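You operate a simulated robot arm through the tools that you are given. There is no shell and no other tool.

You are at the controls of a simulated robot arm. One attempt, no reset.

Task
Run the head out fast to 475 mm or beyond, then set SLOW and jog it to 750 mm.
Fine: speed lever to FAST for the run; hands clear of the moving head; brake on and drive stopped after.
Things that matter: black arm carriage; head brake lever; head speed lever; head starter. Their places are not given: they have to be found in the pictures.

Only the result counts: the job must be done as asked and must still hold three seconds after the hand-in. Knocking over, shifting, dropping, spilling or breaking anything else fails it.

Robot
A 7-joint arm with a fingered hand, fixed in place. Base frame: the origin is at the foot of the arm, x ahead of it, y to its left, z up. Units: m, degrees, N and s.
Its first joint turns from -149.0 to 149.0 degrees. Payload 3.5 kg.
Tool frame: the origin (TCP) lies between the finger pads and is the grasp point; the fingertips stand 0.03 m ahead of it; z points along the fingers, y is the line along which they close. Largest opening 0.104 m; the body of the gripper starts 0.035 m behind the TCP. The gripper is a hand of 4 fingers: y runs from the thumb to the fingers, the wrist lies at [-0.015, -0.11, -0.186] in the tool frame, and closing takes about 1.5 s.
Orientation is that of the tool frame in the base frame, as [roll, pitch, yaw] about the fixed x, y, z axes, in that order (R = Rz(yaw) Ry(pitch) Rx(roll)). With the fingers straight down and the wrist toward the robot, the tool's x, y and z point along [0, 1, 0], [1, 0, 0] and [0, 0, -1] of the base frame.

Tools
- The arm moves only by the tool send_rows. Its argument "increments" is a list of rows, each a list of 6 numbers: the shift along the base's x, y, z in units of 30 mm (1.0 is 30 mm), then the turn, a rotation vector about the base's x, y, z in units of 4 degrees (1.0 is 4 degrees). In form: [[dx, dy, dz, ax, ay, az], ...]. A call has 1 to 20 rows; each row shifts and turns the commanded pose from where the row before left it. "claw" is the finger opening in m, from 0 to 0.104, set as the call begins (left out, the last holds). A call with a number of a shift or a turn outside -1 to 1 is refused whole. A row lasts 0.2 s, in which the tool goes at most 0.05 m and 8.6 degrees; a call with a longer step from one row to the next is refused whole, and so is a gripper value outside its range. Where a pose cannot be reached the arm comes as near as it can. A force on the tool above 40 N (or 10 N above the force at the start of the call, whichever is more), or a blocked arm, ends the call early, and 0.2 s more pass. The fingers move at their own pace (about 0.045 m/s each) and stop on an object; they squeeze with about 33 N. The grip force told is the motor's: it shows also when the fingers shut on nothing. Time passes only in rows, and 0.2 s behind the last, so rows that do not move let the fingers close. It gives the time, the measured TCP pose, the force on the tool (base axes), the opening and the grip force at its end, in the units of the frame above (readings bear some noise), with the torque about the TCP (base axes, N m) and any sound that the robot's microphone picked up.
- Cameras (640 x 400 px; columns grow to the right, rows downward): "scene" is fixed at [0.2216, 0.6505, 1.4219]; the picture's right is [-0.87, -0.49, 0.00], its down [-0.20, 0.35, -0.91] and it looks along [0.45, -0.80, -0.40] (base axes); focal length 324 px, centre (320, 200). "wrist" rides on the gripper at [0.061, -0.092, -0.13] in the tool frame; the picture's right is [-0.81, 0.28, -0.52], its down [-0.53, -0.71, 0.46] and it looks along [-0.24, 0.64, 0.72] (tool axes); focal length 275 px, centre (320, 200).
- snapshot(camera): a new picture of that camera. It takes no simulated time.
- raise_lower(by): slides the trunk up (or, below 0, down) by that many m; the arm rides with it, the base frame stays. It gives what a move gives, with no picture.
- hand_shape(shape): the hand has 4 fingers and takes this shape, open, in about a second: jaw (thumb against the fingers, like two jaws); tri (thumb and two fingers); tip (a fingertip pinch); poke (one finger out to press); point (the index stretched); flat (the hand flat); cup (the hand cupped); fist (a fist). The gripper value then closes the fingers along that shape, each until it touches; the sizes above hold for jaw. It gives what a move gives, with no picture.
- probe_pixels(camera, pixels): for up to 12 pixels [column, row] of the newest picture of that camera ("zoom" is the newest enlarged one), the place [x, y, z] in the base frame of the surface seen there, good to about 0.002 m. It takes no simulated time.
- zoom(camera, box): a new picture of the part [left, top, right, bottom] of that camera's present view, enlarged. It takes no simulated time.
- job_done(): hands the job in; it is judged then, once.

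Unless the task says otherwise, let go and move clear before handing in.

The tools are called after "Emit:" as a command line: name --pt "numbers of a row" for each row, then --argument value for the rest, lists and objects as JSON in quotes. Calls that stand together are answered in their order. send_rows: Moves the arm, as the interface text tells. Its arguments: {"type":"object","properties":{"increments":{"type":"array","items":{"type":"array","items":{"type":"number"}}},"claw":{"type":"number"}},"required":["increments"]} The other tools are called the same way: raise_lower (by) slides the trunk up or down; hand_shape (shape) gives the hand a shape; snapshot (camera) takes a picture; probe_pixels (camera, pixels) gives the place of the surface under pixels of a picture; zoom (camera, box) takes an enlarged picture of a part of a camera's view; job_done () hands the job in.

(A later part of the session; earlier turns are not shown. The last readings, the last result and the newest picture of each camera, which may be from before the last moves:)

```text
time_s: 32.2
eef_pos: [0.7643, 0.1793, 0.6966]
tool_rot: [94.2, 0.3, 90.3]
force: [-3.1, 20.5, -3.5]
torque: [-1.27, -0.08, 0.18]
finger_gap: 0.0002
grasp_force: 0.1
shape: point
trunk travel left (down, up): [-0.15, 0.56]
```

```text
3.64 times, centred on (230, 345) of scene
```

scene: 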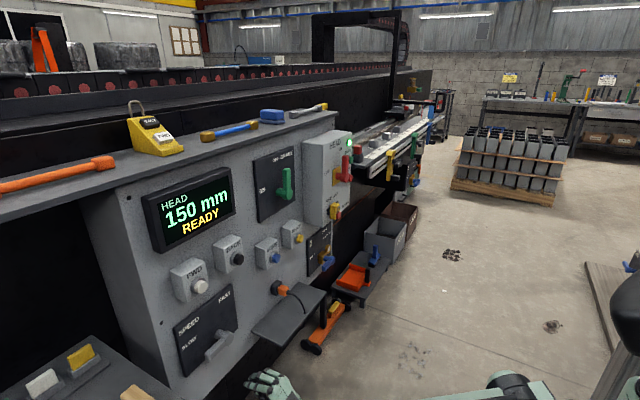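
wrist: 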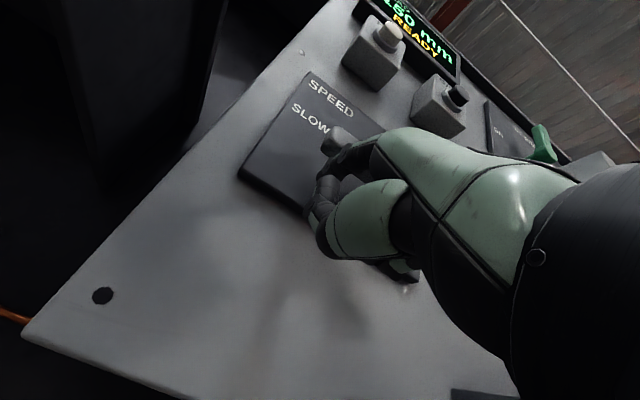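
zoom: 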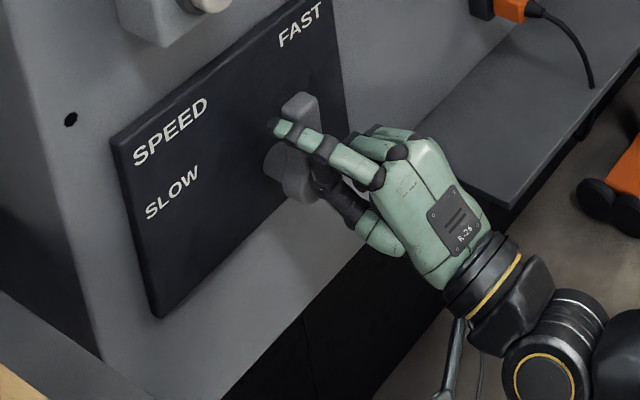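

The handle now stands up toward FAST with 20 N against its stop. I'll back off left, then retreat.

Emit:
send_rows --pt "0 0.5 0 0 0 0" --pt "0 0.5 0 0 0 0" --pt "-1 0 0 0 0 0" --pt "-1 0 0 0 0 0" --pt "-1 0 0 0 0 0" --pt "-1 0 0.3 0 0 0"

Emit:
zoom --camera "scene" --box '[130, 170, 290, 390]'

```text
time_s: 33.6
eef_pos: [0.642, 0.2068, 0.7071]
tool_rot: [94.0, 0.0, 90.0]
force: [-0.5, -0.2, 0.6]
torque: [0.04, -0.04, -0.01]
finger_gap: 0.0961
grasp_force: 0.0
shape: point
trunk travel left (down, up): [-0.15, 0.56]
```

```text
1.82 times, centred on (210, 280) of scene
```

zoom: 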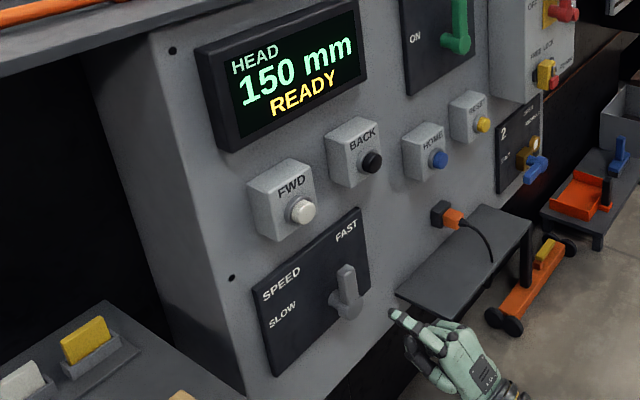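

The lever is at FAST. Next I bring the fingertip in front of the FWD button (0.764,0.254,0.922).

Emit:
send_rows --pt "0 0.4 1 0 0 0" --pt "0 0.4 1 0 0 0" --pt "0 0.37 1 0 0 0" --pt "0 0 1 0 0 0" --pt "0 0 1 0 0 0" --pt "0 0 0.17 0 0 0" --pt "1 0 0 0 0 0" --pt "0.5 0 0 0 0 0" --pt "0 0 0 0 0 0"

Emit:
zoom --camera "scene" --box '[150, 230, 270, 330]'

Emit:
snapshot --camera "wrist"

```text
time_s: 35.6
eef_pos: [0.6897, 0.2415, 0.86]
tool_rot: [94.0, 0.0, 90.0]
force: [0.2, 0.4, 0.5]
torque: [0.0, -0.01, -0.03]
finger_gap: 0.0959
grasp_force: 0.1
shape: point
trunk travel left (down, up): [-0.15, 0.56]
```

```text
4.00 times, centred on (210, 280) of scene
```

zoom: 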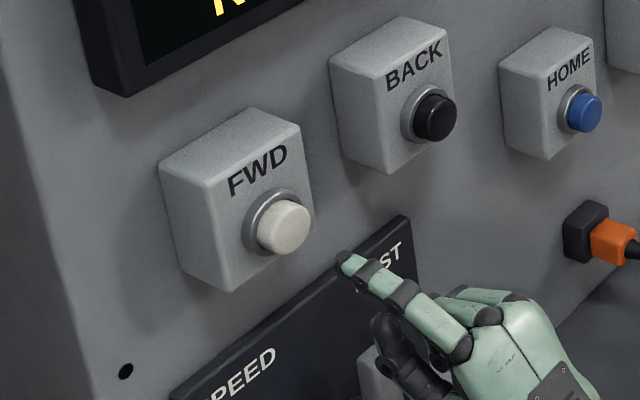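

```text
taken
```

wrist: 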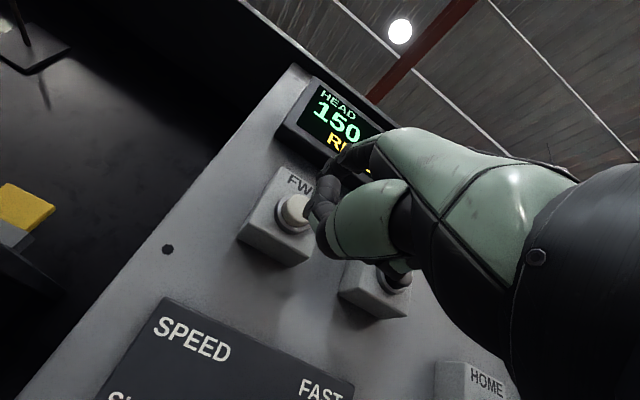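

Emit:
probe_pixels --camera "zoom" --pixels '[[347, 258], [352, 266], [345, 255], [385, 275], [283, 226], [290, 215], [300, 225], [280, 245]]'

```text
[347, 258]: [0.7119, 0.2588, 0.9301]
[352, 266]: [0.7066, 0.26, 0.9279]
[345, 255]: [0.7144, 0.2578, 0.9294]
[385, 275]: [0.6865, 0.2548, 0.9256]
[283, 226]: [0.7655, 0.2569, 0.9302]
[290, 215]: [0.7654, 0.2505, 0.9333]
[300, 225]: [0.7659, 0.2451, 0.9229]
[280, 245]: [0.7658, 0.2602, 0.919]
```

Fingertip at x≈0.718 lines up with the button (centre ≈(0.766,0.254,0.926)). I'll make a brief press and pull back to learn how the head responds.

Emit:
send_rows --pt "1 0 0.12 0 0 0" --pt "0.45 0 0 0 0 0" --pt "0.3 0 0 0 0 0" --pt "-0.5 0 0 0 0 0"

Emit:
zoom --camera "scene" --box '[130, 170, 290, 330]'

```text
time_s: 36.6
eef_pos: [0.7267, 0.2421, 0.8647]
tool_rot: [94.0, 0.0, 90.0]
force: [0.3, -0.2, -1.1]
torque: [-0.01, -0.01, -0.01]
finger_gap: 0.096
grasp_force: 0.0
shape: point
trunk travel left (down, up): [-0.15, 0.56]
```

```text
2.50 times, centred on (210, 250) of scene
```

zoom: 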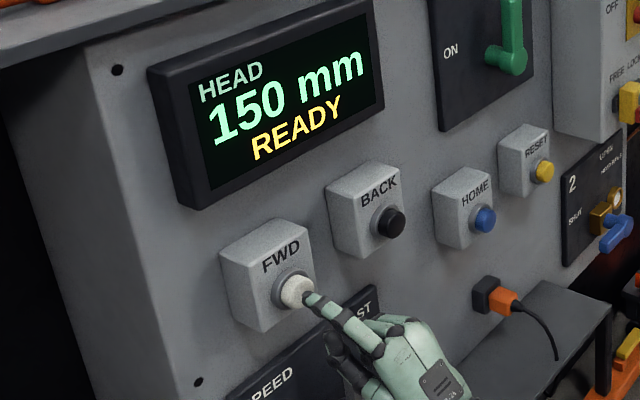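

No reaction yet; the finger probably only just reached the cap. I'll press a few mm deeper, again briefly.

Emit:
send_rows --pt "0.5 0 0 0 0 0" --pt "0.25 0 0 0 0 0" --pt "0.15 0 0 0 0 0"

Emit:
zoom --camera "scene" --box '[130, 170, 290, 330]'

```text
time_s: 37.5
eef_pos: [0.7471, 0.2421, 0.8651]
tool_rot: [93.6, 0.0, 90.1]
force: [-26.0, -0.3, -5.6]
torque: [-0.08, -1.53, 0.34]
finger_gap: 0.0
grasp_force: 0.1
shape: point
trunk travel left (down, up): [-0.15, 0.56]
heard: click
stopped in row 3: the force on the tool passed its limit at 42 N (the readings are from after the stop); the commanded pose is now the measured one
```

```text
2.50 times, centred on (210, 250) of scene
```

zoom: 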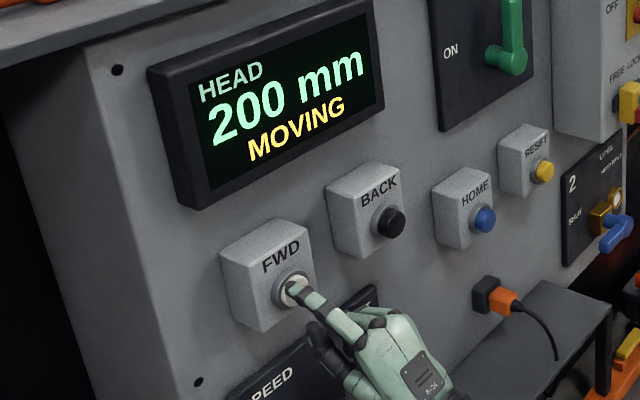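

The click registered and the head is MOVING at 200 mm. I hold for one row and read again to gauge the speed.

Emit:
send_rows --pt "0 0 0 0 0 0"

Emit:
zoom --camera "scene" --box '[130, 170, 290, 330]'

```text
time_s: 37.9
eef_pos: [0.7473, 0.2439, 0.8655]
tool_rot: [93.9, 0.0, 90.1]
force: [-34.0, -1.2, -8.7]
torque: [-0.06, -2.02, 0.49]
finger_gap: 0.0
grasp_force: 0.0
shape: point
trunk travel left (down, up): [-0.15, 0.56]
```

```text
2.50 times, centred on (210, 250) of scene
```

zoom: 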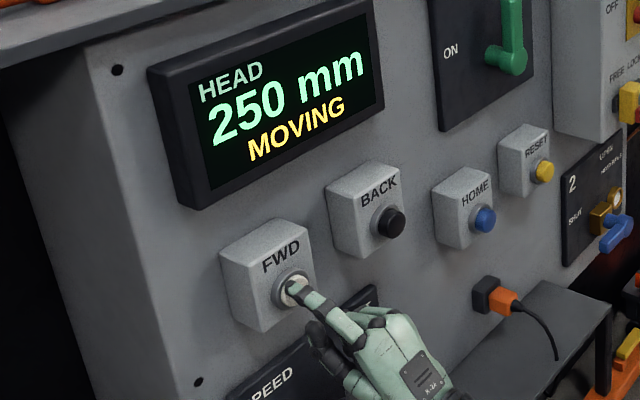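

Speed is about 125 mm/s. I'll hold 2.1 s more to pass 475 mm (aim ≈520) and release in the same call.

Emit:
send_rows --pt "0 0 0 0 0 0" --pt "0 0 0 0 0 0" --pt "0 0 0 0 0 0" --pt "0 0 0 0 0 0" --pt "0 0 0 0 0 0" --pt "0 0 0 0 0 0" --pt "0 0 0 0 0 0" --pt "0 0 0 0 0 0" --pt "0 0 0 0 0 0" --pt "0 0 0 0 0 0" --pt "-1 0 0 0 0 0"

Emit:
zoom --camera "scene" --box '[130, 170, 290, 330]'

```text
time_s: 40.3
eef_pos: [0.7208, 0.2428, 0.8649]
tool_rot: [94.1, 0.0, 90.1]
force: [-0.5, -0.1, -0.8]
torque: [0.02, 0.0, -0.02]
finger_gap: 0.0
grasp_force: 0.1
shape: point
trunk travel left (down, up): [-0.15, 0.56]
```

```text
2.50 times, centred on (210, 250) of scene
```

zoom: 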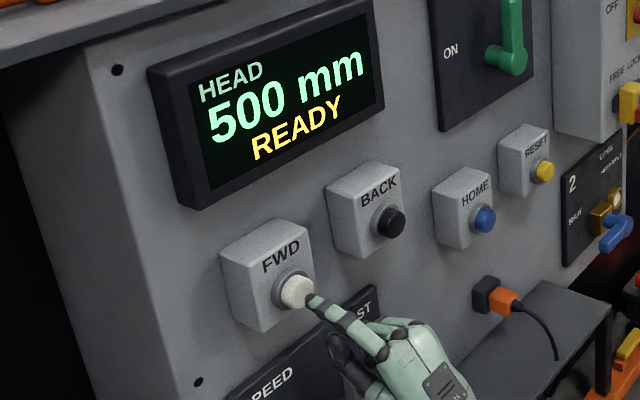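

The head stopped on release: 500 mm, READY. Now I retreat and go to the right side of the speed handle to push it back to SLOW.

Emit:
send_rows --pt "-1 0 0 0 0 0" --pt "-1 0 0 0 0 0" --pt "-0.5 -0.5 -0.5 0 0 0" --pt "0 -1 -1 0 0 0" --pt "0 -1 -1 0 0 0" --pt "0 -1 -1 0 0 0" --pt "0 0 -1 0 0 0" --pt "0 0 -1 0 0 0" --pt "0 0 0 0 0 0"

Emit:
snapshot --camera "scene"

Emit:
zoom --camera "scene" --box '[170, 270, 310, 390]'

```text
time_s: 42.3
eef_pos: [0.6466, 0.1384, 0.6988]
tool_rot: [93.9, 0.0, 90.1]
force: [0.0, -0.1, 0.6]
torque: [-0.01, -0.01, 0.0]
finger_gap: 0.0001
grasp_force: 0.0
shape: point
trunk travel left (down, up): [-0.15, 0.56]
```

```text
taken
```

scene: 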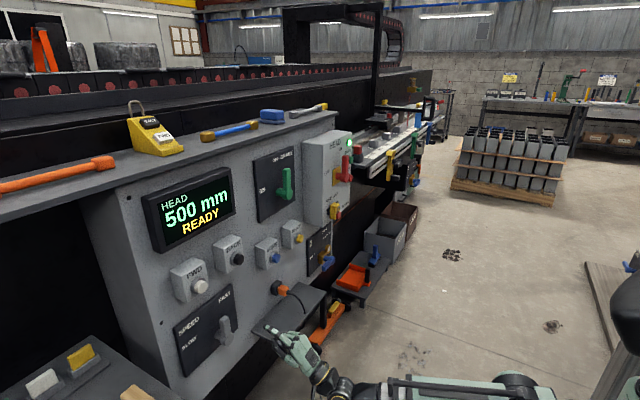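

```text
3.33 times, centred on (240, 330) of scene
```

zoom: 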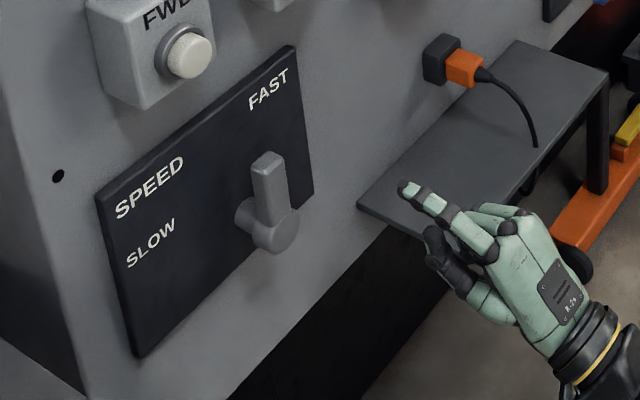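

The speed handle stands vertical and my finger is right of it with clearance. Moving forward beside the handle.

Emit:
send_rows --pt "1 0 0 0 0 0" --pt "1 0 0 0 0 0" --pt "1 0 0 0 0 0" --pt "0.85 0 0 0 0 0" --pt "0 0 0 0 0 0"

Emit:
zoom --camera "scene" --box '[170, 270, 310, 390]'

```text
time_s: 43.5
eef_pos: [0.7609, 0.1377, 0.7011]
tool_rot: [93.9, 0.0, 90.1]
force: [0.2, 0.4, 0.5]
torque: [-0.03, 0.02, 0.01]
finger_gap: 0.0
grasp_force: 0.1
shape: point
trunk travel left (down, up): [-0.15, 0.56]
```

```text
3.33 times, centred on (240, 330) of scene
```

zoom: 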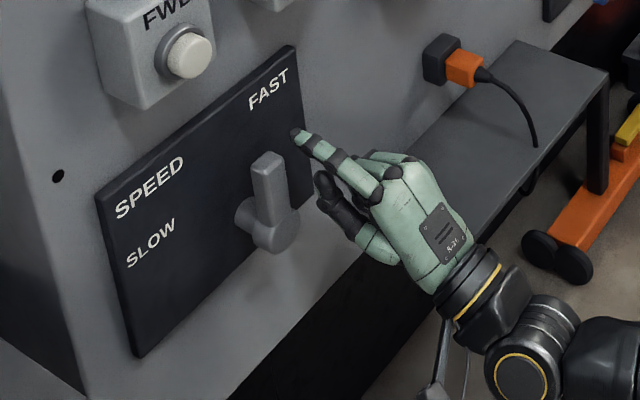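

The finger is right of the handle. Pushing along the arc left then down toward SLOW, first half.

Emit:
send_rows --pt "0 0.6 0 0 0 0" --pt "0 0.58 0.06 0 0 0" --pt "0 0.56 -0.02 0 0 0" --pt "0 0.53 -0.17 0 0 0"

Emit:
zoom --camera "scene" --box '[170, 270, 310, 390]'

```text
time_s: 44.5
eef_pos: [0.7615, 0.2056, 0.6956]
tool_rot: [93.8, 0.0, 90.0]
force: [-0.2, -1.4, 0.1]
torque: [0.07, 0.05, 0.01]
finger_gap: 0.0959
grasp_force: 0.1
shape: point
trunk travel left (down, up): [-0.15, 0.56]
```

```text
3.33 times, centred on (240, 330) of scene
```

zoom: 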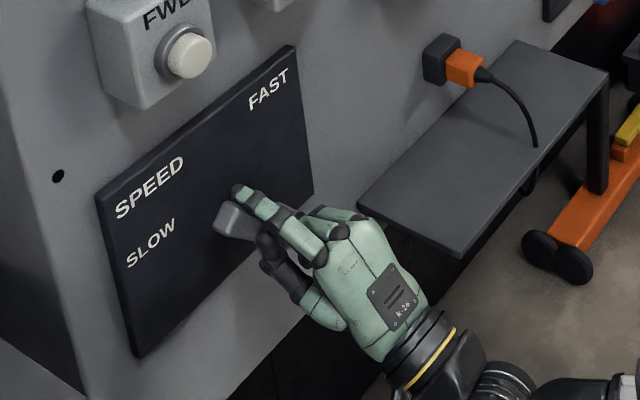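

The lever is following, now about 40° above SLOW. Finishing the arc.

Emit:
send_rows --pt "0 0.47 -0.3 0 0 0" --pt "0 0.38 -0.41 0 0 0" --pt "0 0.26 -0.49 0 0 0" --pt "0 0.03 -0.3 0 0 0" --pt "0 0 -0.1 0 0 0"

Emit:
zoom --camera "scene" --box '[170, 270, 310, 390]'

```text
time_s: 45.7
eef_pos: [0.7607, 0.2402, 0.6483]
tool_rot: [93.8, 0.0, 90.0]
force: [1.1, -0.3, 3.1]
torque: [0.04, -0.01, -0.03]
finger_gap: 0.0
grasp_force: 0.0
shape: point
trunk travel left (down, up): [-0.15, 0.56]
```

```text
3.33 times, centred on (240, 330) of scene
```

zoom: 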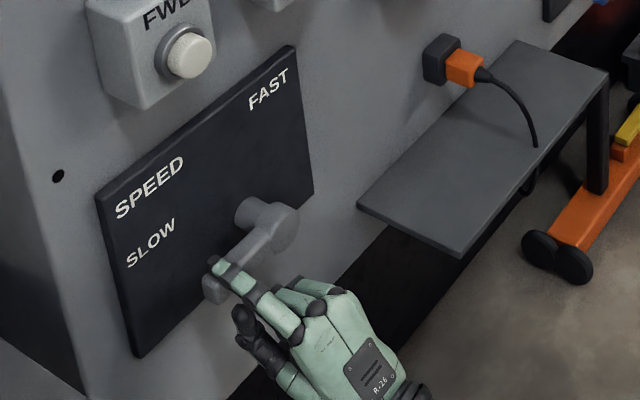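

The handle is down at SLOW. I'll lift slightly, retreat and compare with its starting angle.

Emit:
send_rows --pt "0 0 0.5 0 0 0" --pt "-1 0 0 0 0 0" --pt "-1 0 0 0 0 0" --pt "-1 0 0 0 0 0" --pt "-0.3 0 1 0 0 0" --pt "0 0 1 0 0 0" --pt "0 0 1 0 0 0" --pt "0 0.05 1 0 0 0" --pt "0 0 1 0 0 0" --pt "0 0 1 0 0 0" --pt "0 0 0.7 0 0 0"

Emit:
zoom --camera "scene" --box '[160, 270, 260, 380]'

Emit:
zoom --camera "scene" --box '[130, 170, 290, 330]'

```text
time_s: 48.1
eef_pos: [0.6629, 0.2418, 0.8643]
tool_rot: [94.0, 0.0, 90.1]
force: [-0.6, -0.1, 0.6]
torque: [-0.01, -0.03, 0.01]
finger_gap: 0.0001
grasp_force: 0.1
shape: point
trunk travel left (down, up): [-0.15, 0.56]
```

```text
3.64 times, centred on (210, 325) of scene
```

zoom: 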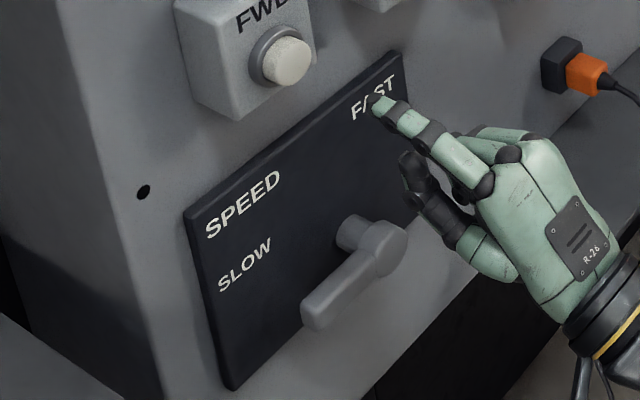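

```text
2.50 times, centred on (210, 250) of scene
```

zoom: 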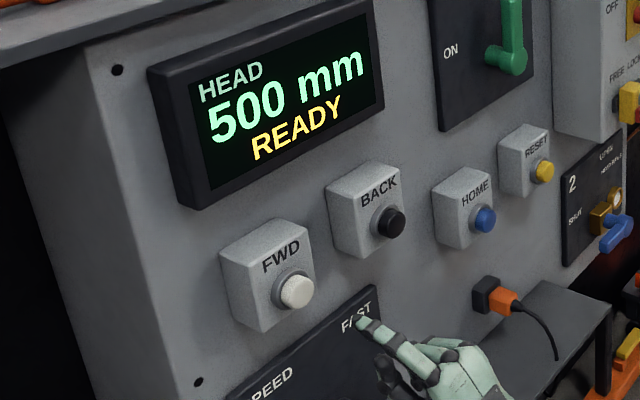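

SLOW is set, matching the starting angle. I press FWD again and read the display to measure slow speed.

Emit:
send_rows --pt "1 0 0 0 0 0" --pt "1 0 0 0 0 0" --pt "0.55 0 0 0 0 0" --pt "0.2 0 0 0 0 0"

Emit:
zoom --camera "scene" --box '[130, 170, 290, 330]'

```text
time_s: 49.1
eef_pos: [0.7428, 0.2418, 0.8654]
tool_rot: [93.9, 0.0, 90.0]
force: [-8.1, -0.1, -1.3]
torque: [-0.09, -0.42, 0.09]
finger_gap: 0.0
grasp_force: 0.1
shape: point
trunk travel left (down, up): [-0.15, 0.56]
heard: click
```

```text
2.50 times, centred on (210, 250) of scene
```

zoom: 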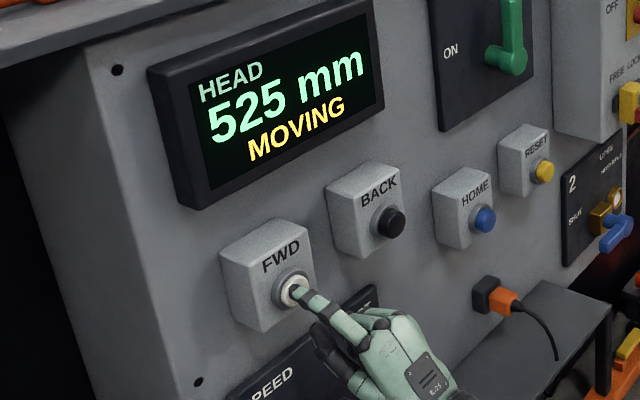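

It is moving, at 525 mm already. Hold one row and read again.

Emit:
send_rows --pt "0 0 0 0 0 0"

Emit:
zoom --camera "scene" --box '[130, 170, 290, 330]'

```text
time_s: 49.5
eef_pos: [0.7445, 0.2416, 0.8645]
tool_rot: [93.8, 0.0, 90.0]
force: [-8.7, -0.4, -1.9]
torque: [-0.05, -0.49, 0.1]
finger_gap: 0.0002
grasp_force: 0.0
shape: point
trunk travel left (down, up): [-0.15, 0.56]
```

```text
2.50 times, centred on (210, 250) of scene
```

zoom: 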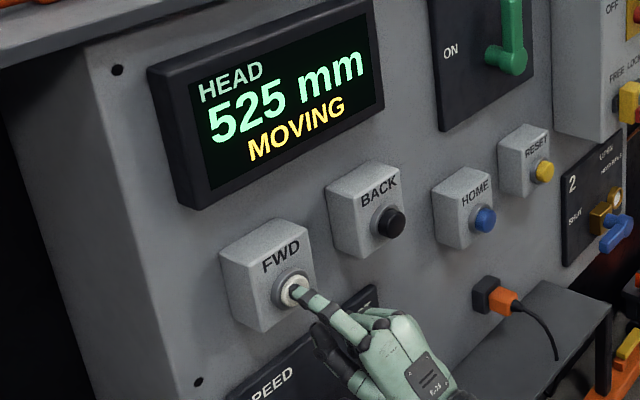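

The display steps in 25 mm, so finer tracking must come from the carriage itself. I'll hold on for 1.2 s and check display plus carriage.

Emit:
send_rows --pt "0 0 0 0 0 0" --pt "0 0 0 0 0 0" --pt "0 0 0 0 0 0" --pt "0 0 0 0 0 0" --pt "0 0 0 0 0 0"

Emit:
zoom --camera "scene" --box '[130, 170, 290, 330]'

Emit:
zoom --camera "scene" --box '[340, 80, 450, 190]'

```text
time_s: 50.7
eef_pos: [0.7437, 0.2417, 0.8646]
tool_rot: [93.9, 0.0, 90.0]
force: [-11.0, -0.2, -2.8]
torque: [-0.07, -0.61, 0.14]
finger_gap: 0.0
grasp_force: 0.1
shape: point
trunk travel left (down, up): [-0.15, 0.56]
```

```text
2.50 times, centred on (210, 250) of scene
```

zoom: 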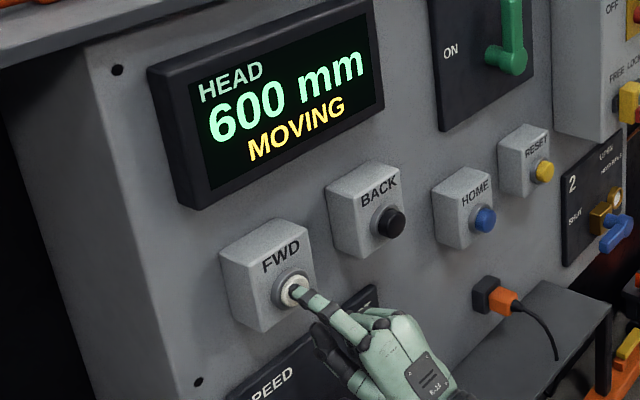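

```text
3.64 times, centred on (395, 135) of scene
```

zoom: 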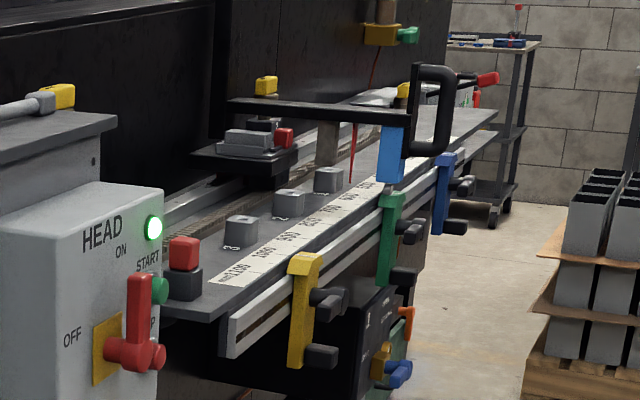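

Now at 600 mm; the carriage (red needle at (352,160) in the zoom, blue front piece) approaches the green clamp on the rail. Time is frozen while I look, so I inspect whether the clamps are in its way.

Emit:
zoom --camera "scene" --box '[385, 90, 435, 150]'

Emit:
probe_pixels --camera "zoom" --pixels '[[320, 200]]'

Emit:
snapshot --camera "scene"

Emit:
probe_pixels --camera "scene" --pixels '[[447, 122], [448, 136], [447, 148], [462, 125], [436, 125], [423, 157], [436, 110], [437, 96], [402, 153], [420, 108], [416, 152]]'

```text
6.67 times, centred on (410, 120) of scene
```

zoom: 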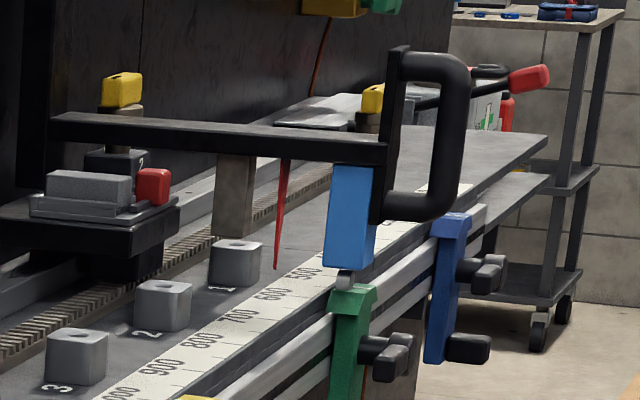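

```text
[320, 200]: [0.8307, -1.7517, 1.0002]
```

```text
taken
```

scene: 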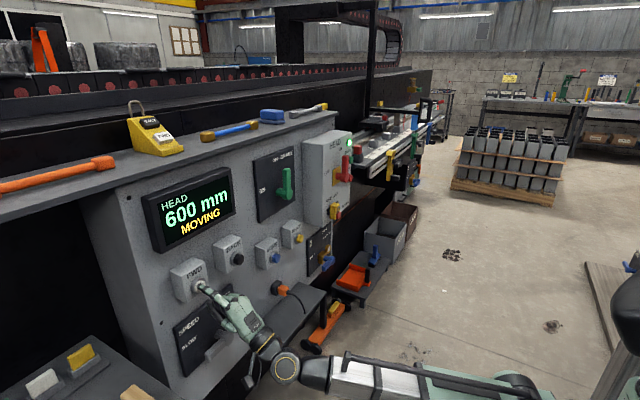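

```text
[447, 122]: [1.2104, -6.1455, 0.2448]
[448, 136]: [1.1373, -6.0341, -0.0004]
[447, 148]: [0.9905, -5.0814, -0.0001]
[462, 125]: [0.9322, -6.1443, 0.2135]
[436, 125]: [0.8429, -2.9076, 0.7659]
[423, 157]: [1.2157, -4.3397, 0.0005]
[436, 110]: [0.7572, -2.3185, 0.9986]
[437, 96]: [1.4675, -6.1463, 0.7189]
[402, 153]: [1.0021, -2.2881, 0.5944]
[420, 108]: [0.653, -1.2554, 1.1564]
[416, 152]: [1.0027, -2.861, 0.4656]
```

The blue front piece carries a small nub passing just over the clamps (dogs), and the red needle reads on the scale. I'll probe needle and scale to relate position to y.

Emit:
zoom --camera "scene" --box '[375, 105, 425, 150]'

Emit:
probe_pixels --camera "scene" --pixels '[[403.5, 129.5], [404, 125], [404.3, 120], [414, 125], [413.5, 132], [414, 136], [381, 109], [375, 165], [395, 148], [385, 155]]'

```text
8.89 times, centred on (400, 128) of scene
```

zoom: 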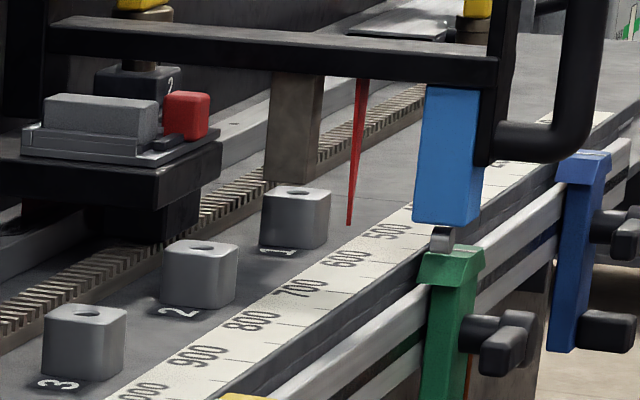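

```text
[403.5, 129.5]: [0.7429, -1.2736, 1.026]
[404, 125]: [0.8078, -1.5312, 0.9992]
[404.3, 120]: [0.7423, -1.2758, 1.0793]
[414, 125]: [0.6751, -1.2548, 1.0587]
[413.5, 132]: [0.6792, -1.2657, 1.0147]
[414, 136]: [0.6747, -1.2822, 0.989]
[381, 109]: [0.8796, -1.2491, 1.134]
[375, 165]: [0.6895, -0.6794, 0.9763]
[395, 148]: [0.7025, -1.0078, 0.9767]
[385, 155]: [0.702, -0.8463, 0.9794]
```

Needle tip is at y≈-1.274. Now the scale marks.

Emit:
probe_pixels --camera "zoom" --pixels '[[388, 231], [347, 258], [307, 288], [253, 320], [198, 355], [352, 205], [350, 222], [436, 240], [450, 262], [288, 100], [180, 105], [330, 285]]'

Emit:
zoom --camera "scene" --box '[385, 120, 410, 145]'

```text
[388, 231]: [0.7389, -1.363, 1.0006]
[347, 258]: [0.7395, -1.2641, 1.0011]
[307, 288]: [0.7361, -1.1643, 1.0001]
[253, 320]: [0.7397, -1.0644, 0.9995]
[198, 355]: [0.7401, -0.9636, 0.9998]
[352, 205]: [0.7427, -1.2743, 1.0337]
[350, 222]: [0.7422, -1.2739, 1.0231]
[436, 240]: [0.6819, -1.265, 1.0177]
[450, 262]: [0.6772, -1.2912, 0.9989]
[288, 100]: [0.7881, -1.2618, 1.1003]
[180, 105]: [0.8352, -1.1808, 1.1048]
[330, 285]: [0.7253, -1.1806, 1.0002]
```

```text
16.00 times, centred on (398, 132) of scene
```

zoom: 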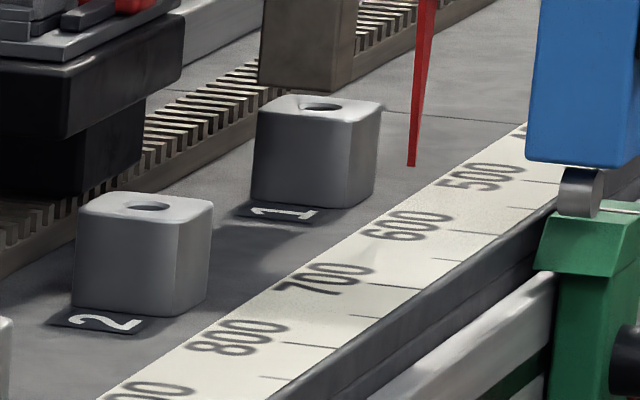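

Label centres give 600 at y=-1.264 and 100 mm per 0.1 m, so the needle reads about 590. I check the ticks themselves for exact alignment.

Emit:
probe_pixels --camera "zoom" --pixels '[[395, 286], [310, 343], [470, 232], [540, 182], [365, 318], [435, 258], [275, 378], [411, 160]]'

Emit:
zoom --camera "scene" --box '[370, 125, 400, 155]'

```text
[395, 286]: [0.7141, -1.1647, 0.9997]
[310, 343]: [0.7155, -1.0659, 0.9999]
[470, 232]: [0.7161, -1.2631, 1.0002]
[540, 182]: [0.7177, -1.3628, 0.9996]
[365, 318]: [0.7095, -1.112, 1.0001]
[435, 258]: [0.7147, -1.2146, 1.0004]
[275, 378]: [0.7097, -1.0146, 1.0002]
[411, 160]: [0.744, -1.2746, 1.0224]
```

```text
13.33 times, centred on (385, 140) of scene
```

zoom: 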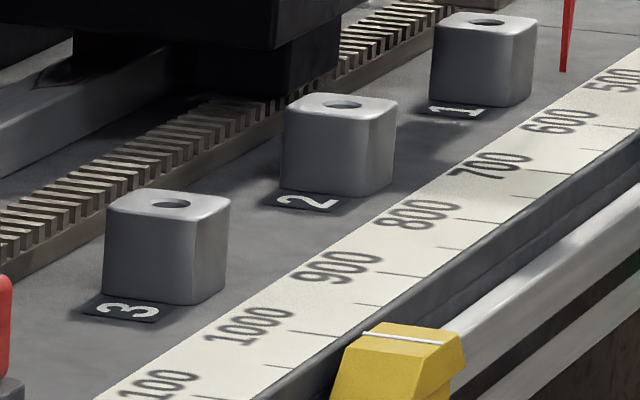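

Needle currently reads ≈589.5 mm; 750 mm corresponds to y≈-1.114. I check that the hanging post clears the numbered blocks before going on.

Emit:
zoom --camera "scene" --box '[375, 105, 425, 150]'

Emit:
probe_pixels --camera "zoom" --pixels '[[290, 178], [275, 175], [310, 172], [295, 193], [285, 215], [318, 215], [200, 247], [195, 275], [85, 312], [440, 215], [460, 222], [445, 253]]'

```text
8.89 times, centred on (400, 128) of scene
```

zoom: 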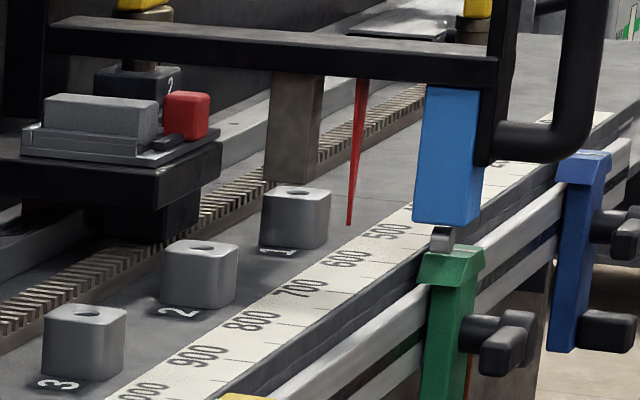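

```text
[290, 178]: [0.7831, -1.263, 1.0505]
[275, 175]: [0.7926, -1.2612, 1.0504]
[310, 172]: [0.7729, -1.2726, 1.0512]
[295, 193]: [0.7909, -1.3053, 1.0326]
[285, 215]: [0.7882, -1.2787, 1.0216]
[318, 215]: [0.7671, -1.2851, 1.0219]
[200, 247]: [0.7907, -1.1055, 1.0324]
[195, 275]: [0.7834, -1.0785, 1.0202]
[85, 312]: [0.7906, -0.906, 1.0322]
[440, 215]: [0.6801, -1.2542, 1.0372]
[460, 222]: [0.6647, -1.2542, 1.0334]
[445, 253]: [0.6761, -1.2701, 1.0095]
```

The post bottom (z 1.05) clears the block tops (1.035). I hold for another 0.8 s and re-measure the needle.

Emit:
send_rows --pt "0 0 0 0 0 0" --pt "0 0 0 0 0 0" --pt "0 0 0 0 0 0"

Emit:
zoom --camera "scene" --box '[130, 170, 290, 330]'

Emit:
zoom --camera "scene" --box '[375, 105, 425, 150]'

```text
time_s: 51.5
eef_pos: [0.7435, 0.2417, 0.8657]
tool_rot: [93.9, 0.0, 90.1]
force: [-10.6, 0.5, -3.7]
torque: [-0.05, -0.66, 0.16]
finger_gap: 0.0
grasp_force: 0.1
shape: point
trunk travel left (down, up): [-0.15, 0.56]
```

```text
2.50 times, centred on (210, 250) of scene
```

zoom: 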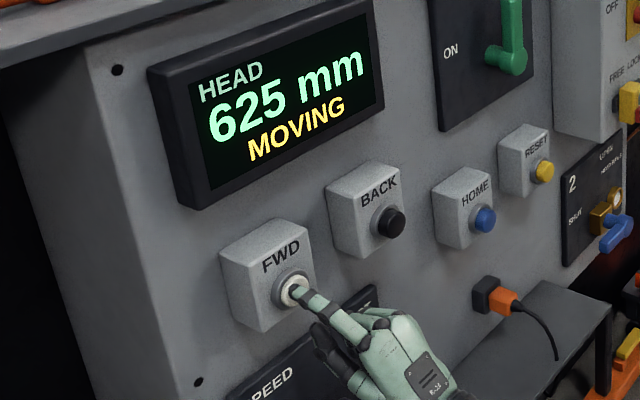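

```text
8.89 times, centred on (400, 128) of scene
```

zoom: 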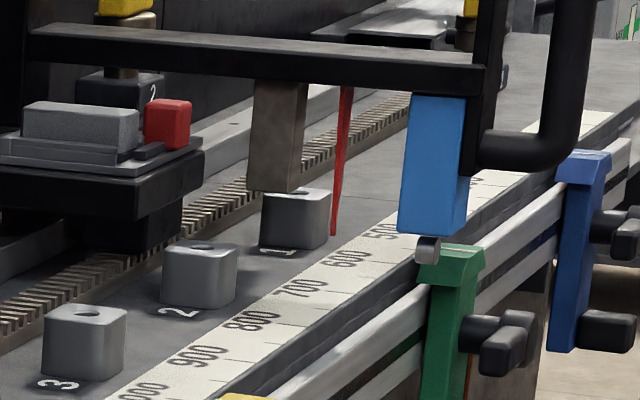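

Emit:
probe_pixels --camera "zoom" --pixels '[[334, 225], [335, 215], [337, 205], [333, 231], [341, 160]]'

```text
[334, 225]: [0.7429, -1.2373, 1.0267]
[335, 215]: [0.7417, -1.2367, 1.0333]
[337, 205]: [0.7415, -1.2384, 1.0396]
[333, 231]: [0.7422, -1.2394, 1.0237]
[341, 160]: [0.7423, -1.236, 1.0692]
```

Needle y≈-1.2375 → about 626.5 mm, speed ≈46 mm/s. Hold 1.8 s more (→≈709 mm), then measure before the final bit.

Emit:
send_rows --pt "0 0 0 0 0 0" --pt "0 0 0 0 0 0" --pt "0 0 0 0 0 0" --pt "0 0 0 0 0 0" --pt "0 0 0 0 0 0" --pt "0 0 0 0 0 0" --pt "0 0 0 0 0 0" --pt "0 0 0 0 0 0"

Emit:
zoom --camera "scene" --box '[130, 170, 290, 330]'

Emit:
zoom --camera "scene" --box '[375, 105, 425, 150]'

```text
time_s: 53.3
eef_pos: [0.7442, 0.2409, 0.8653]
tool_rot: [93.9, 0.0, 90.1]
force: [-10.7, 1.2, -2.0]
torque: [-0.06, -0.63, 0.14]
finger_gap: 0.0
grasp_force: 0.1
shape: point
trunk travel left (down, up): [-0.15, 0.56]
```

```text
2.50 times, centred on (210, 250) of scene
```

zoom: 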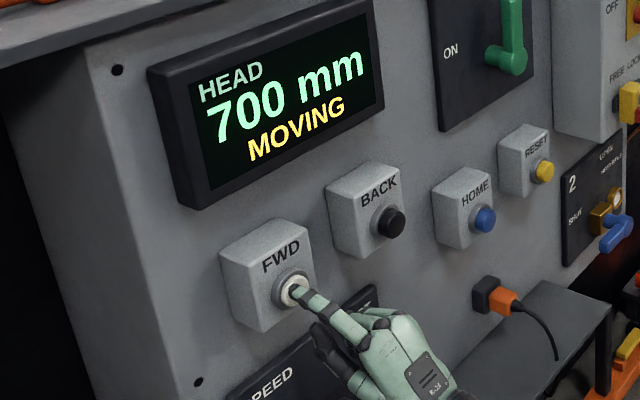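

```text
8.89 times, centred on (400, 128) of scene
```

zoom: 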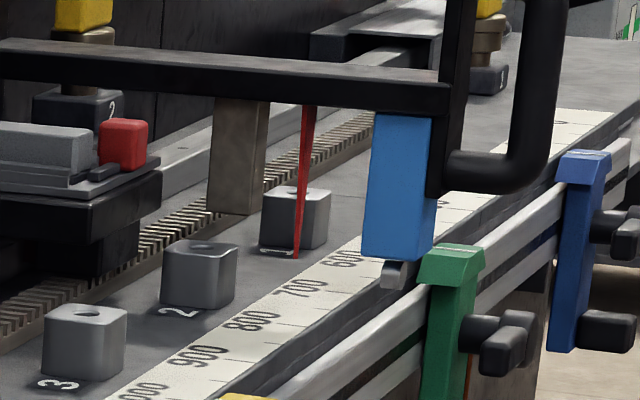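

Emit:
probe_pixels --camera "zoom" --pixels '[[298, 250], [299, 240], [300, 230], [302, 210], [297, 255]]'

```text
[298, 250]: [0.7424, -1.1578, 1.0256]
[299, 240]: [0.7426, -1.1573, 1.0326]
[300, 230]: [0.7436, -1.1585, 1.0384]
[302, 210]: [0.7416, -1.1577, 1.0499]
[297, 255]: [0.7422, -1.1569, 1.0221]
```

Needle y≈-1.1576 → 706.4 mm at ≈44.5 mm/s; 43.6 mm left. I hold 0.8 s and then release.

Emit:
send_rows --pt "0 0 0 0 0 0" --pt "0 0 0 0 0 0" --pt "0 0 0 0 0 0" --pt "0 0 0 0 0 0" --pt "-0.8 0 0 0 0 0"

Emit:
zoom --camera "scene" --box '[130, 170, 290, 330]'

Emit:
zoom --camera "scene" --box '[365, 105, 415, 150]'

```text
time_s: 54.5
eef_pos: [0.722, 0.2406, 0.8641]
tool_rot: [93.9, 0.0, 90.0]
force: [0.4, -0.1, 0.4]
torque: [0.02, -0.03, -0.03]
finger_gap: 0.0
grasp_force: 0.1
shape: point
trunk travel left (down, up): [-0.15, 0.56]
```

```text
2.50 times, centred on (210, 250) of scene
```

zoom: 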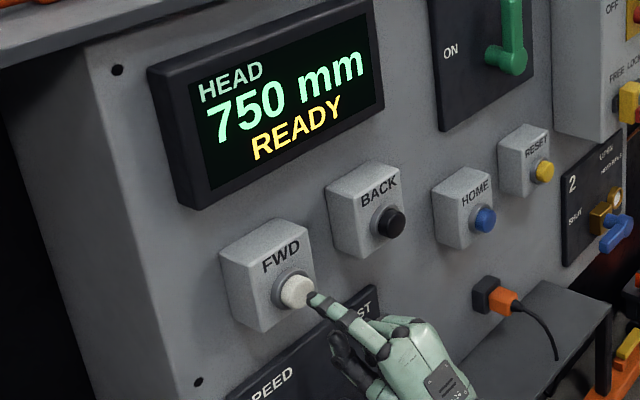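

```text
8.89 times, centred on (390, 128) of scene
```

zoom: 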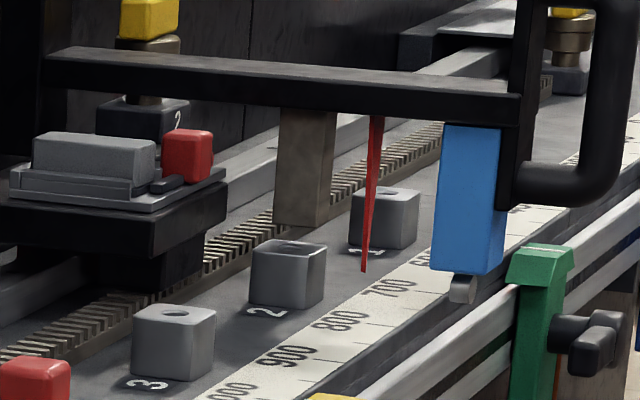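

Emit:
probe_pixels --camera "zoom" --pixels '[[366, 262], [367, 250], [368, 240], [370, 220], [372, 200], [365, 267], [364, 340], [378, 333]]'

```text
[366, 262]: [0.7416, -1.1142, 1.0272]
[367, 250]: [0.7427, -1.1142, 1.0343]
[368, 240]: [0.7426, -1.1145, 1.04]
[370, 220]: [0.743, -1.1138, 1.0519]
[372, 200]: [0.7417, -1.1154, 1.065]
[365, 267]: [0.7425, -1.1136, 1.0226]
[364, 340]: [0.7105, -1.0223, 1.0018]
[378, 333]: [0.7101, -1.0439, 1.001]
```

Needle y≈-1.1142 → ≈749.8 mm, display 750 READY: on target. Next I retreat and raise the trunk by 0.17 m, then move toward the right side of the brake lever.

Emit:
send_rows --pt "-1 0 0 0 0 0" --pt "-1 0 0 0 0 0" --pt "-1 0 0 0 0 0"

Emit:
raise_lower --by 0.17

Emit:
send_rows --pt "0 -1 0 0 0 0" --pt "0 -1 0 0 0 0" --pt "0 -1 0 0 0 0" --pt "0 -1 0 0 0 0" --pt "0 -1 0 0 0 0" --pt "0 -1 0 0 0 0" --pt "0 -1 0 0 0 0" --pt "0 -1 0 0 0 0" --pt "0 -1 0 0 0 0" --pt "0 -1 0 0 0 0" --pt "0 -1 0 0 0 0" --pt "0 -1 0 0 0 0" --pt "0 -1 0 0 0 0" --pt "0 -1 0 0 0 0"

Emit:
snapshot --camera "scene"

Emit:
snapshot --camera "wrist"

```text
time_s: 55.3
eef_pos: [0.6287, 0.2423, 0.8637]
tool_rot: [93.9, 0.0, 89.9]
force: [-0.2, -0.6, 0.1]
torque: [0.01, 0.0, -0.02]
finger_gap: 0.0001
grasp_force: 0.1
shape: point
trunk travel left (down, up): [-0.15, 0.56]
```

```text
time_s: 57.2
eef_pos: [0.6298, 0.2422, 1.0352]
tool_rot: [93.9, 0.0, 90.0]
force: [-0.2, -0.7, -0.3]
torque: [-0.02, 0.03, 0.02]
finger_gap: 0.0
grasp_force: 0.0
shape: point
trunk travel left (down, up): [-0.32, 0.39]
```

```text
time_s: 60.2
eef_pos: [0.6311, 0.0425, 1.0593]
tool_rot: [94.1, -0.3, 89.5]
force: [-0.9, 0.2, 0.3]
torque: [-0.01, -0.01, -0.01]
finger_gap: 0.0
grasp_force: 0.0
shape: point
out of reach, approached as far as the arm can: row 6, 7, 8, 9, 10, 11, 12, 13, 14
trunk travel left (down, up): [-0.32, 0.39]
```

```text
taken
```

scene: 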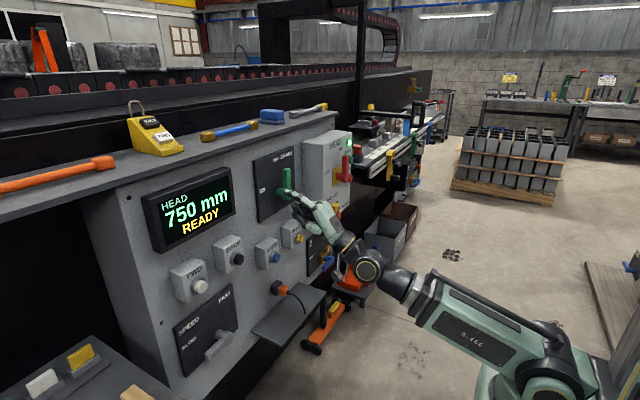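

```text
taken
```

wrist: 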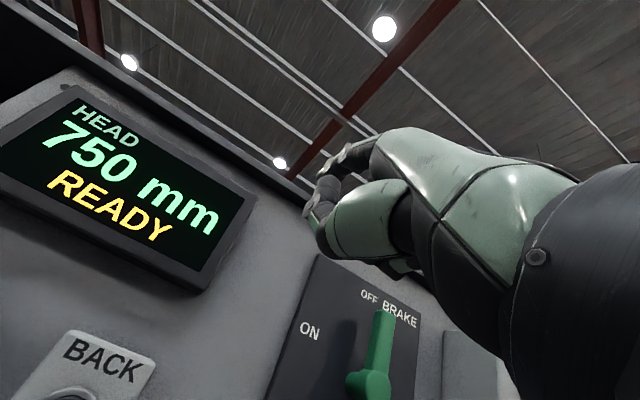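

The hand hit the inner reach limit near y≈0.04. Tilting the fingers down ~28° worked before, so I tilt and then continue right, staying in front of the levers.

Emit:
send_rows --pt "0 0 0 0 1 0" --pt "0 0 0 0 1 0" --pt "0 0 0 0 1 0" --pt "0 0 0 0 1 0" --pt "0 0 0 0 1 0" --pt "0 0 0 0 1 0" --pt "0 0 0 0 1 0" --pt "0 -1 0 0 0 0" --pt "0 -1 0 0 0 0" --pt "0 -1 0 0 0 0" --pt "0 -1 0 0 0 0" --pt "0 -1 0 0 0 0" --pt "0 -1 0 0 0 0"

Emit:
snapshot --camera "scene"

Emit:
snapshot --camera "wrist"

```text
time_s: 63.0
eef_pos: [0.6326, -0.1514, 1.0609]
tool_rot: [108.2, -1.0, 87.0]
force: [-0.7, 0.3, 0.3]
torque: [-0.01, -0.02, 0.01]
finger_gap: 0.0001
grasp_force: 0.0
shape: point
out of reach, approached as far as the arm can: row 2, 3, 4, 5, 6, 7
trunk travel left (down, up): [-0.32, 0.39]
```

```text
taken
```

scene: 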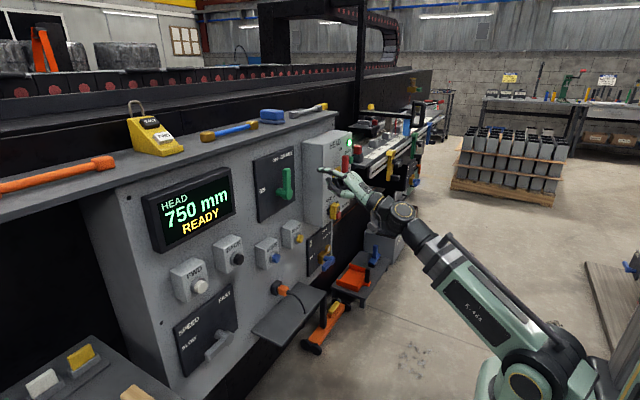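

```text
taken
```

wrist: 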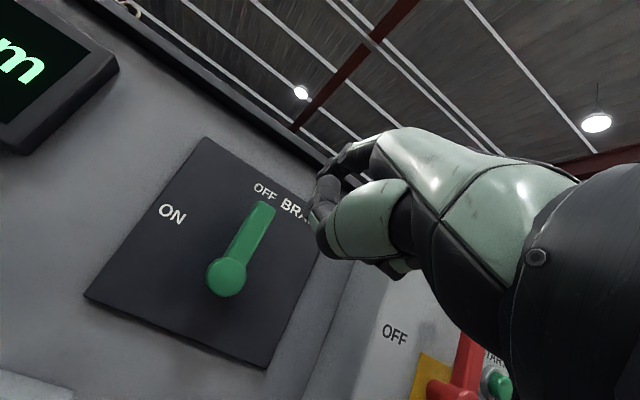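

Now at (0.633,-0.151,1.061) with a clear view of the brake lever: hub (227,277), top (262,208). I'll probe the lever and my fingertip.

Emit:
probe_pixels --camera "wrist" --pixels '[[227, 277], [263, 207], [255, 222], [247, 240], [240, 232], [268, 212], [255, 245], [170, 213], [265, 188], [300, 260]]'

Emit:
zoom --camera "scene" --box '[250, 140, 370, 230]'

```text
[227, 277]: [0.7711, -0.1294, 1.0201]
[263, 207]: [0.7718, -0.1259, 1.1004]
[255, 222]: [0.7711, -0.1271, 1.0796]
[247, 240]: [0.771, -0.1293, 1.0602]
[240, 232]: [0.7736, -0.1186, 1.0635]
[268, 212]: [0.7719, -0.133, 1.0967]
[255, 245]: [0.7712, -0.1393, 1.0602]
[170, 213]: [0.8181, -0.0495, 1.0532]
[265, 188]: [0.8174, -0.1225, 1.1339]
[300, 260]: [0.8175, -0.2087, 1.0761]
```

```text
4.44 times, centred on (310, 185) of scene
```

zoom: 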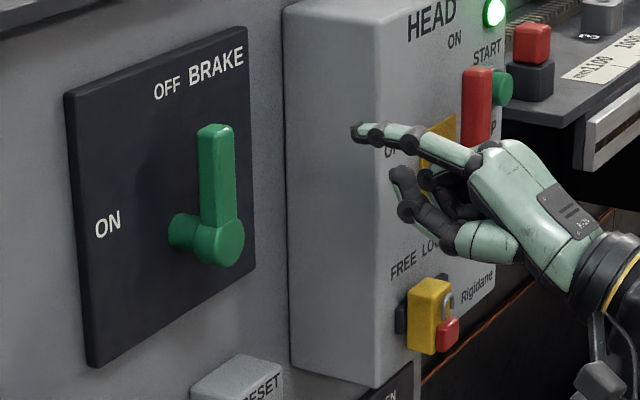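

Emit:
probe_pixels --camera "zoom" --pixels '[[354, 131], [366, 128], [370, 136], [400, 133], [440, 148], [400, 180], [300, 100], [300, 200], [440, 180]]'

```text
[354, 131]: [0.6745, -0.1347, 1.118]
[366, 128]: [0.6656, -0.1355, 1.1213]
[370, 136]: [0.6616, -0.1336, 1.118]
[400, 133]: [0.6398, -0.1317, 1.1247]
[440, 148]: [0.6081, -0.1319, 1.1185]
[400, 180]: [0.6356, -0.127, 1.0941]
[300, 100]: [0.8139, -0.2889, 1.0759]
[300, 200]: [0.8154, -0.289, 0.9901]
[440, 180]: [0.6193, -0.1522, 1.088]
```

Fingertip at ≈(0.678,-0.142,1.112), brake hub (−0.129,1.020). I shift to the right of the handle and move in, with tip at x≈0.787.

Emit:
send_rows --pt "0 -0.5 -0.5 0 0 0" --pt "0 -0.55 -0.55 0 0 0" --pt "1 0 0 0 0 0" --pt "1 0 0 0 0 0" --pt "1 0 0 0 0 0" --pt "0.6 0 0 0 0 0" --pt "0 0 0 0 0 0"

Emit:
zoom --camera "scene" --box '[250, 140, 370, 230]'

Emit:
snapshot --camera "wrist"

```text
time_s: 64.6
eef_pos: [0.7395, -0.1821, 1.0293]
tool_rot: [108.1, -1.0, 86.8]
force: [-0.1, 0.7, -0.6]
torque: [-0.01, 0.02, -0.02]
finger_gap: 0.0
grasp_force: 0.0
shape: point
trunk travel left (down, up): [-0.32, 0.39]
```

```text
4.44 times, centred on (310, 185) of scene
```

zoom: 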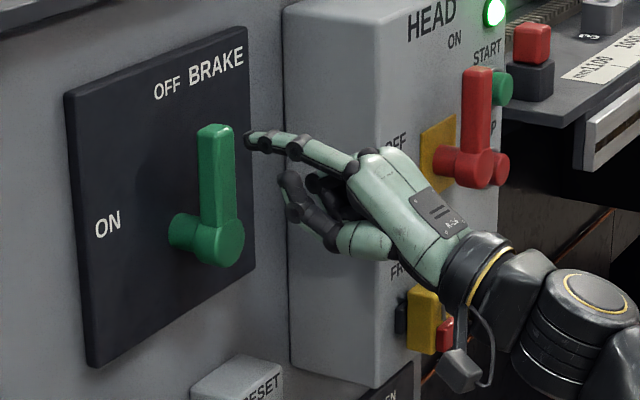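

```text
taken
```

wrist: 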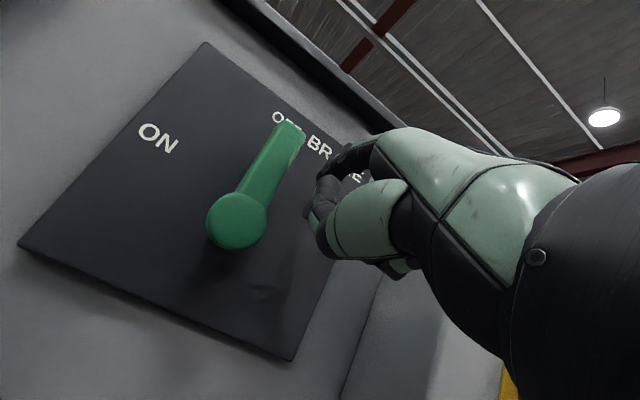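

The finger is beside the handle on its right. Same arc as with the speed lever: left, then down toward ON.

Emit:
send_rows --pt "0 0.65 0 0 0 0" --pt "0 0.6 0.06 0 0 0" --pt "0 0.56 -0.02 0 0 0" --pt "0 0.53 -0.17 0 0 0"

Emit:
zoom --camera "scene" --box '[250, 140, 370, 230]'

```text
time_s: 65.6
eef_pos: [0.7421, -0.1117, 1.0259]
tool_rot: [108.2, -1.0, 86.7]
force: [-0.6, -0.9, 0.0]
torque: [0.06, 0.0, -0.01]
finger_gap: 0.096
grasp_force: 0.0
shape: point
trunk travel left (down, up): [-0.32, 0.39]
```

```text
4.44 times, centred on (310, 185) of scene
```

zoom: 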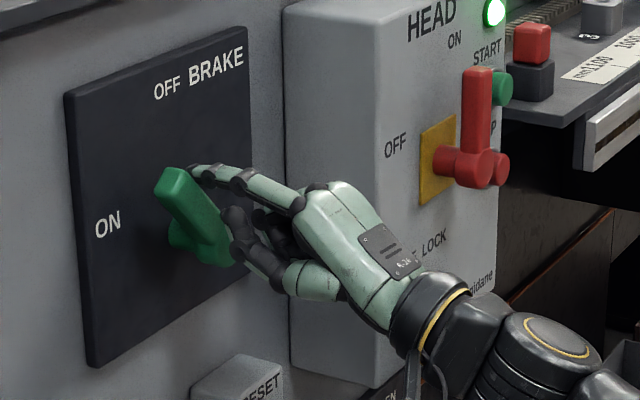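

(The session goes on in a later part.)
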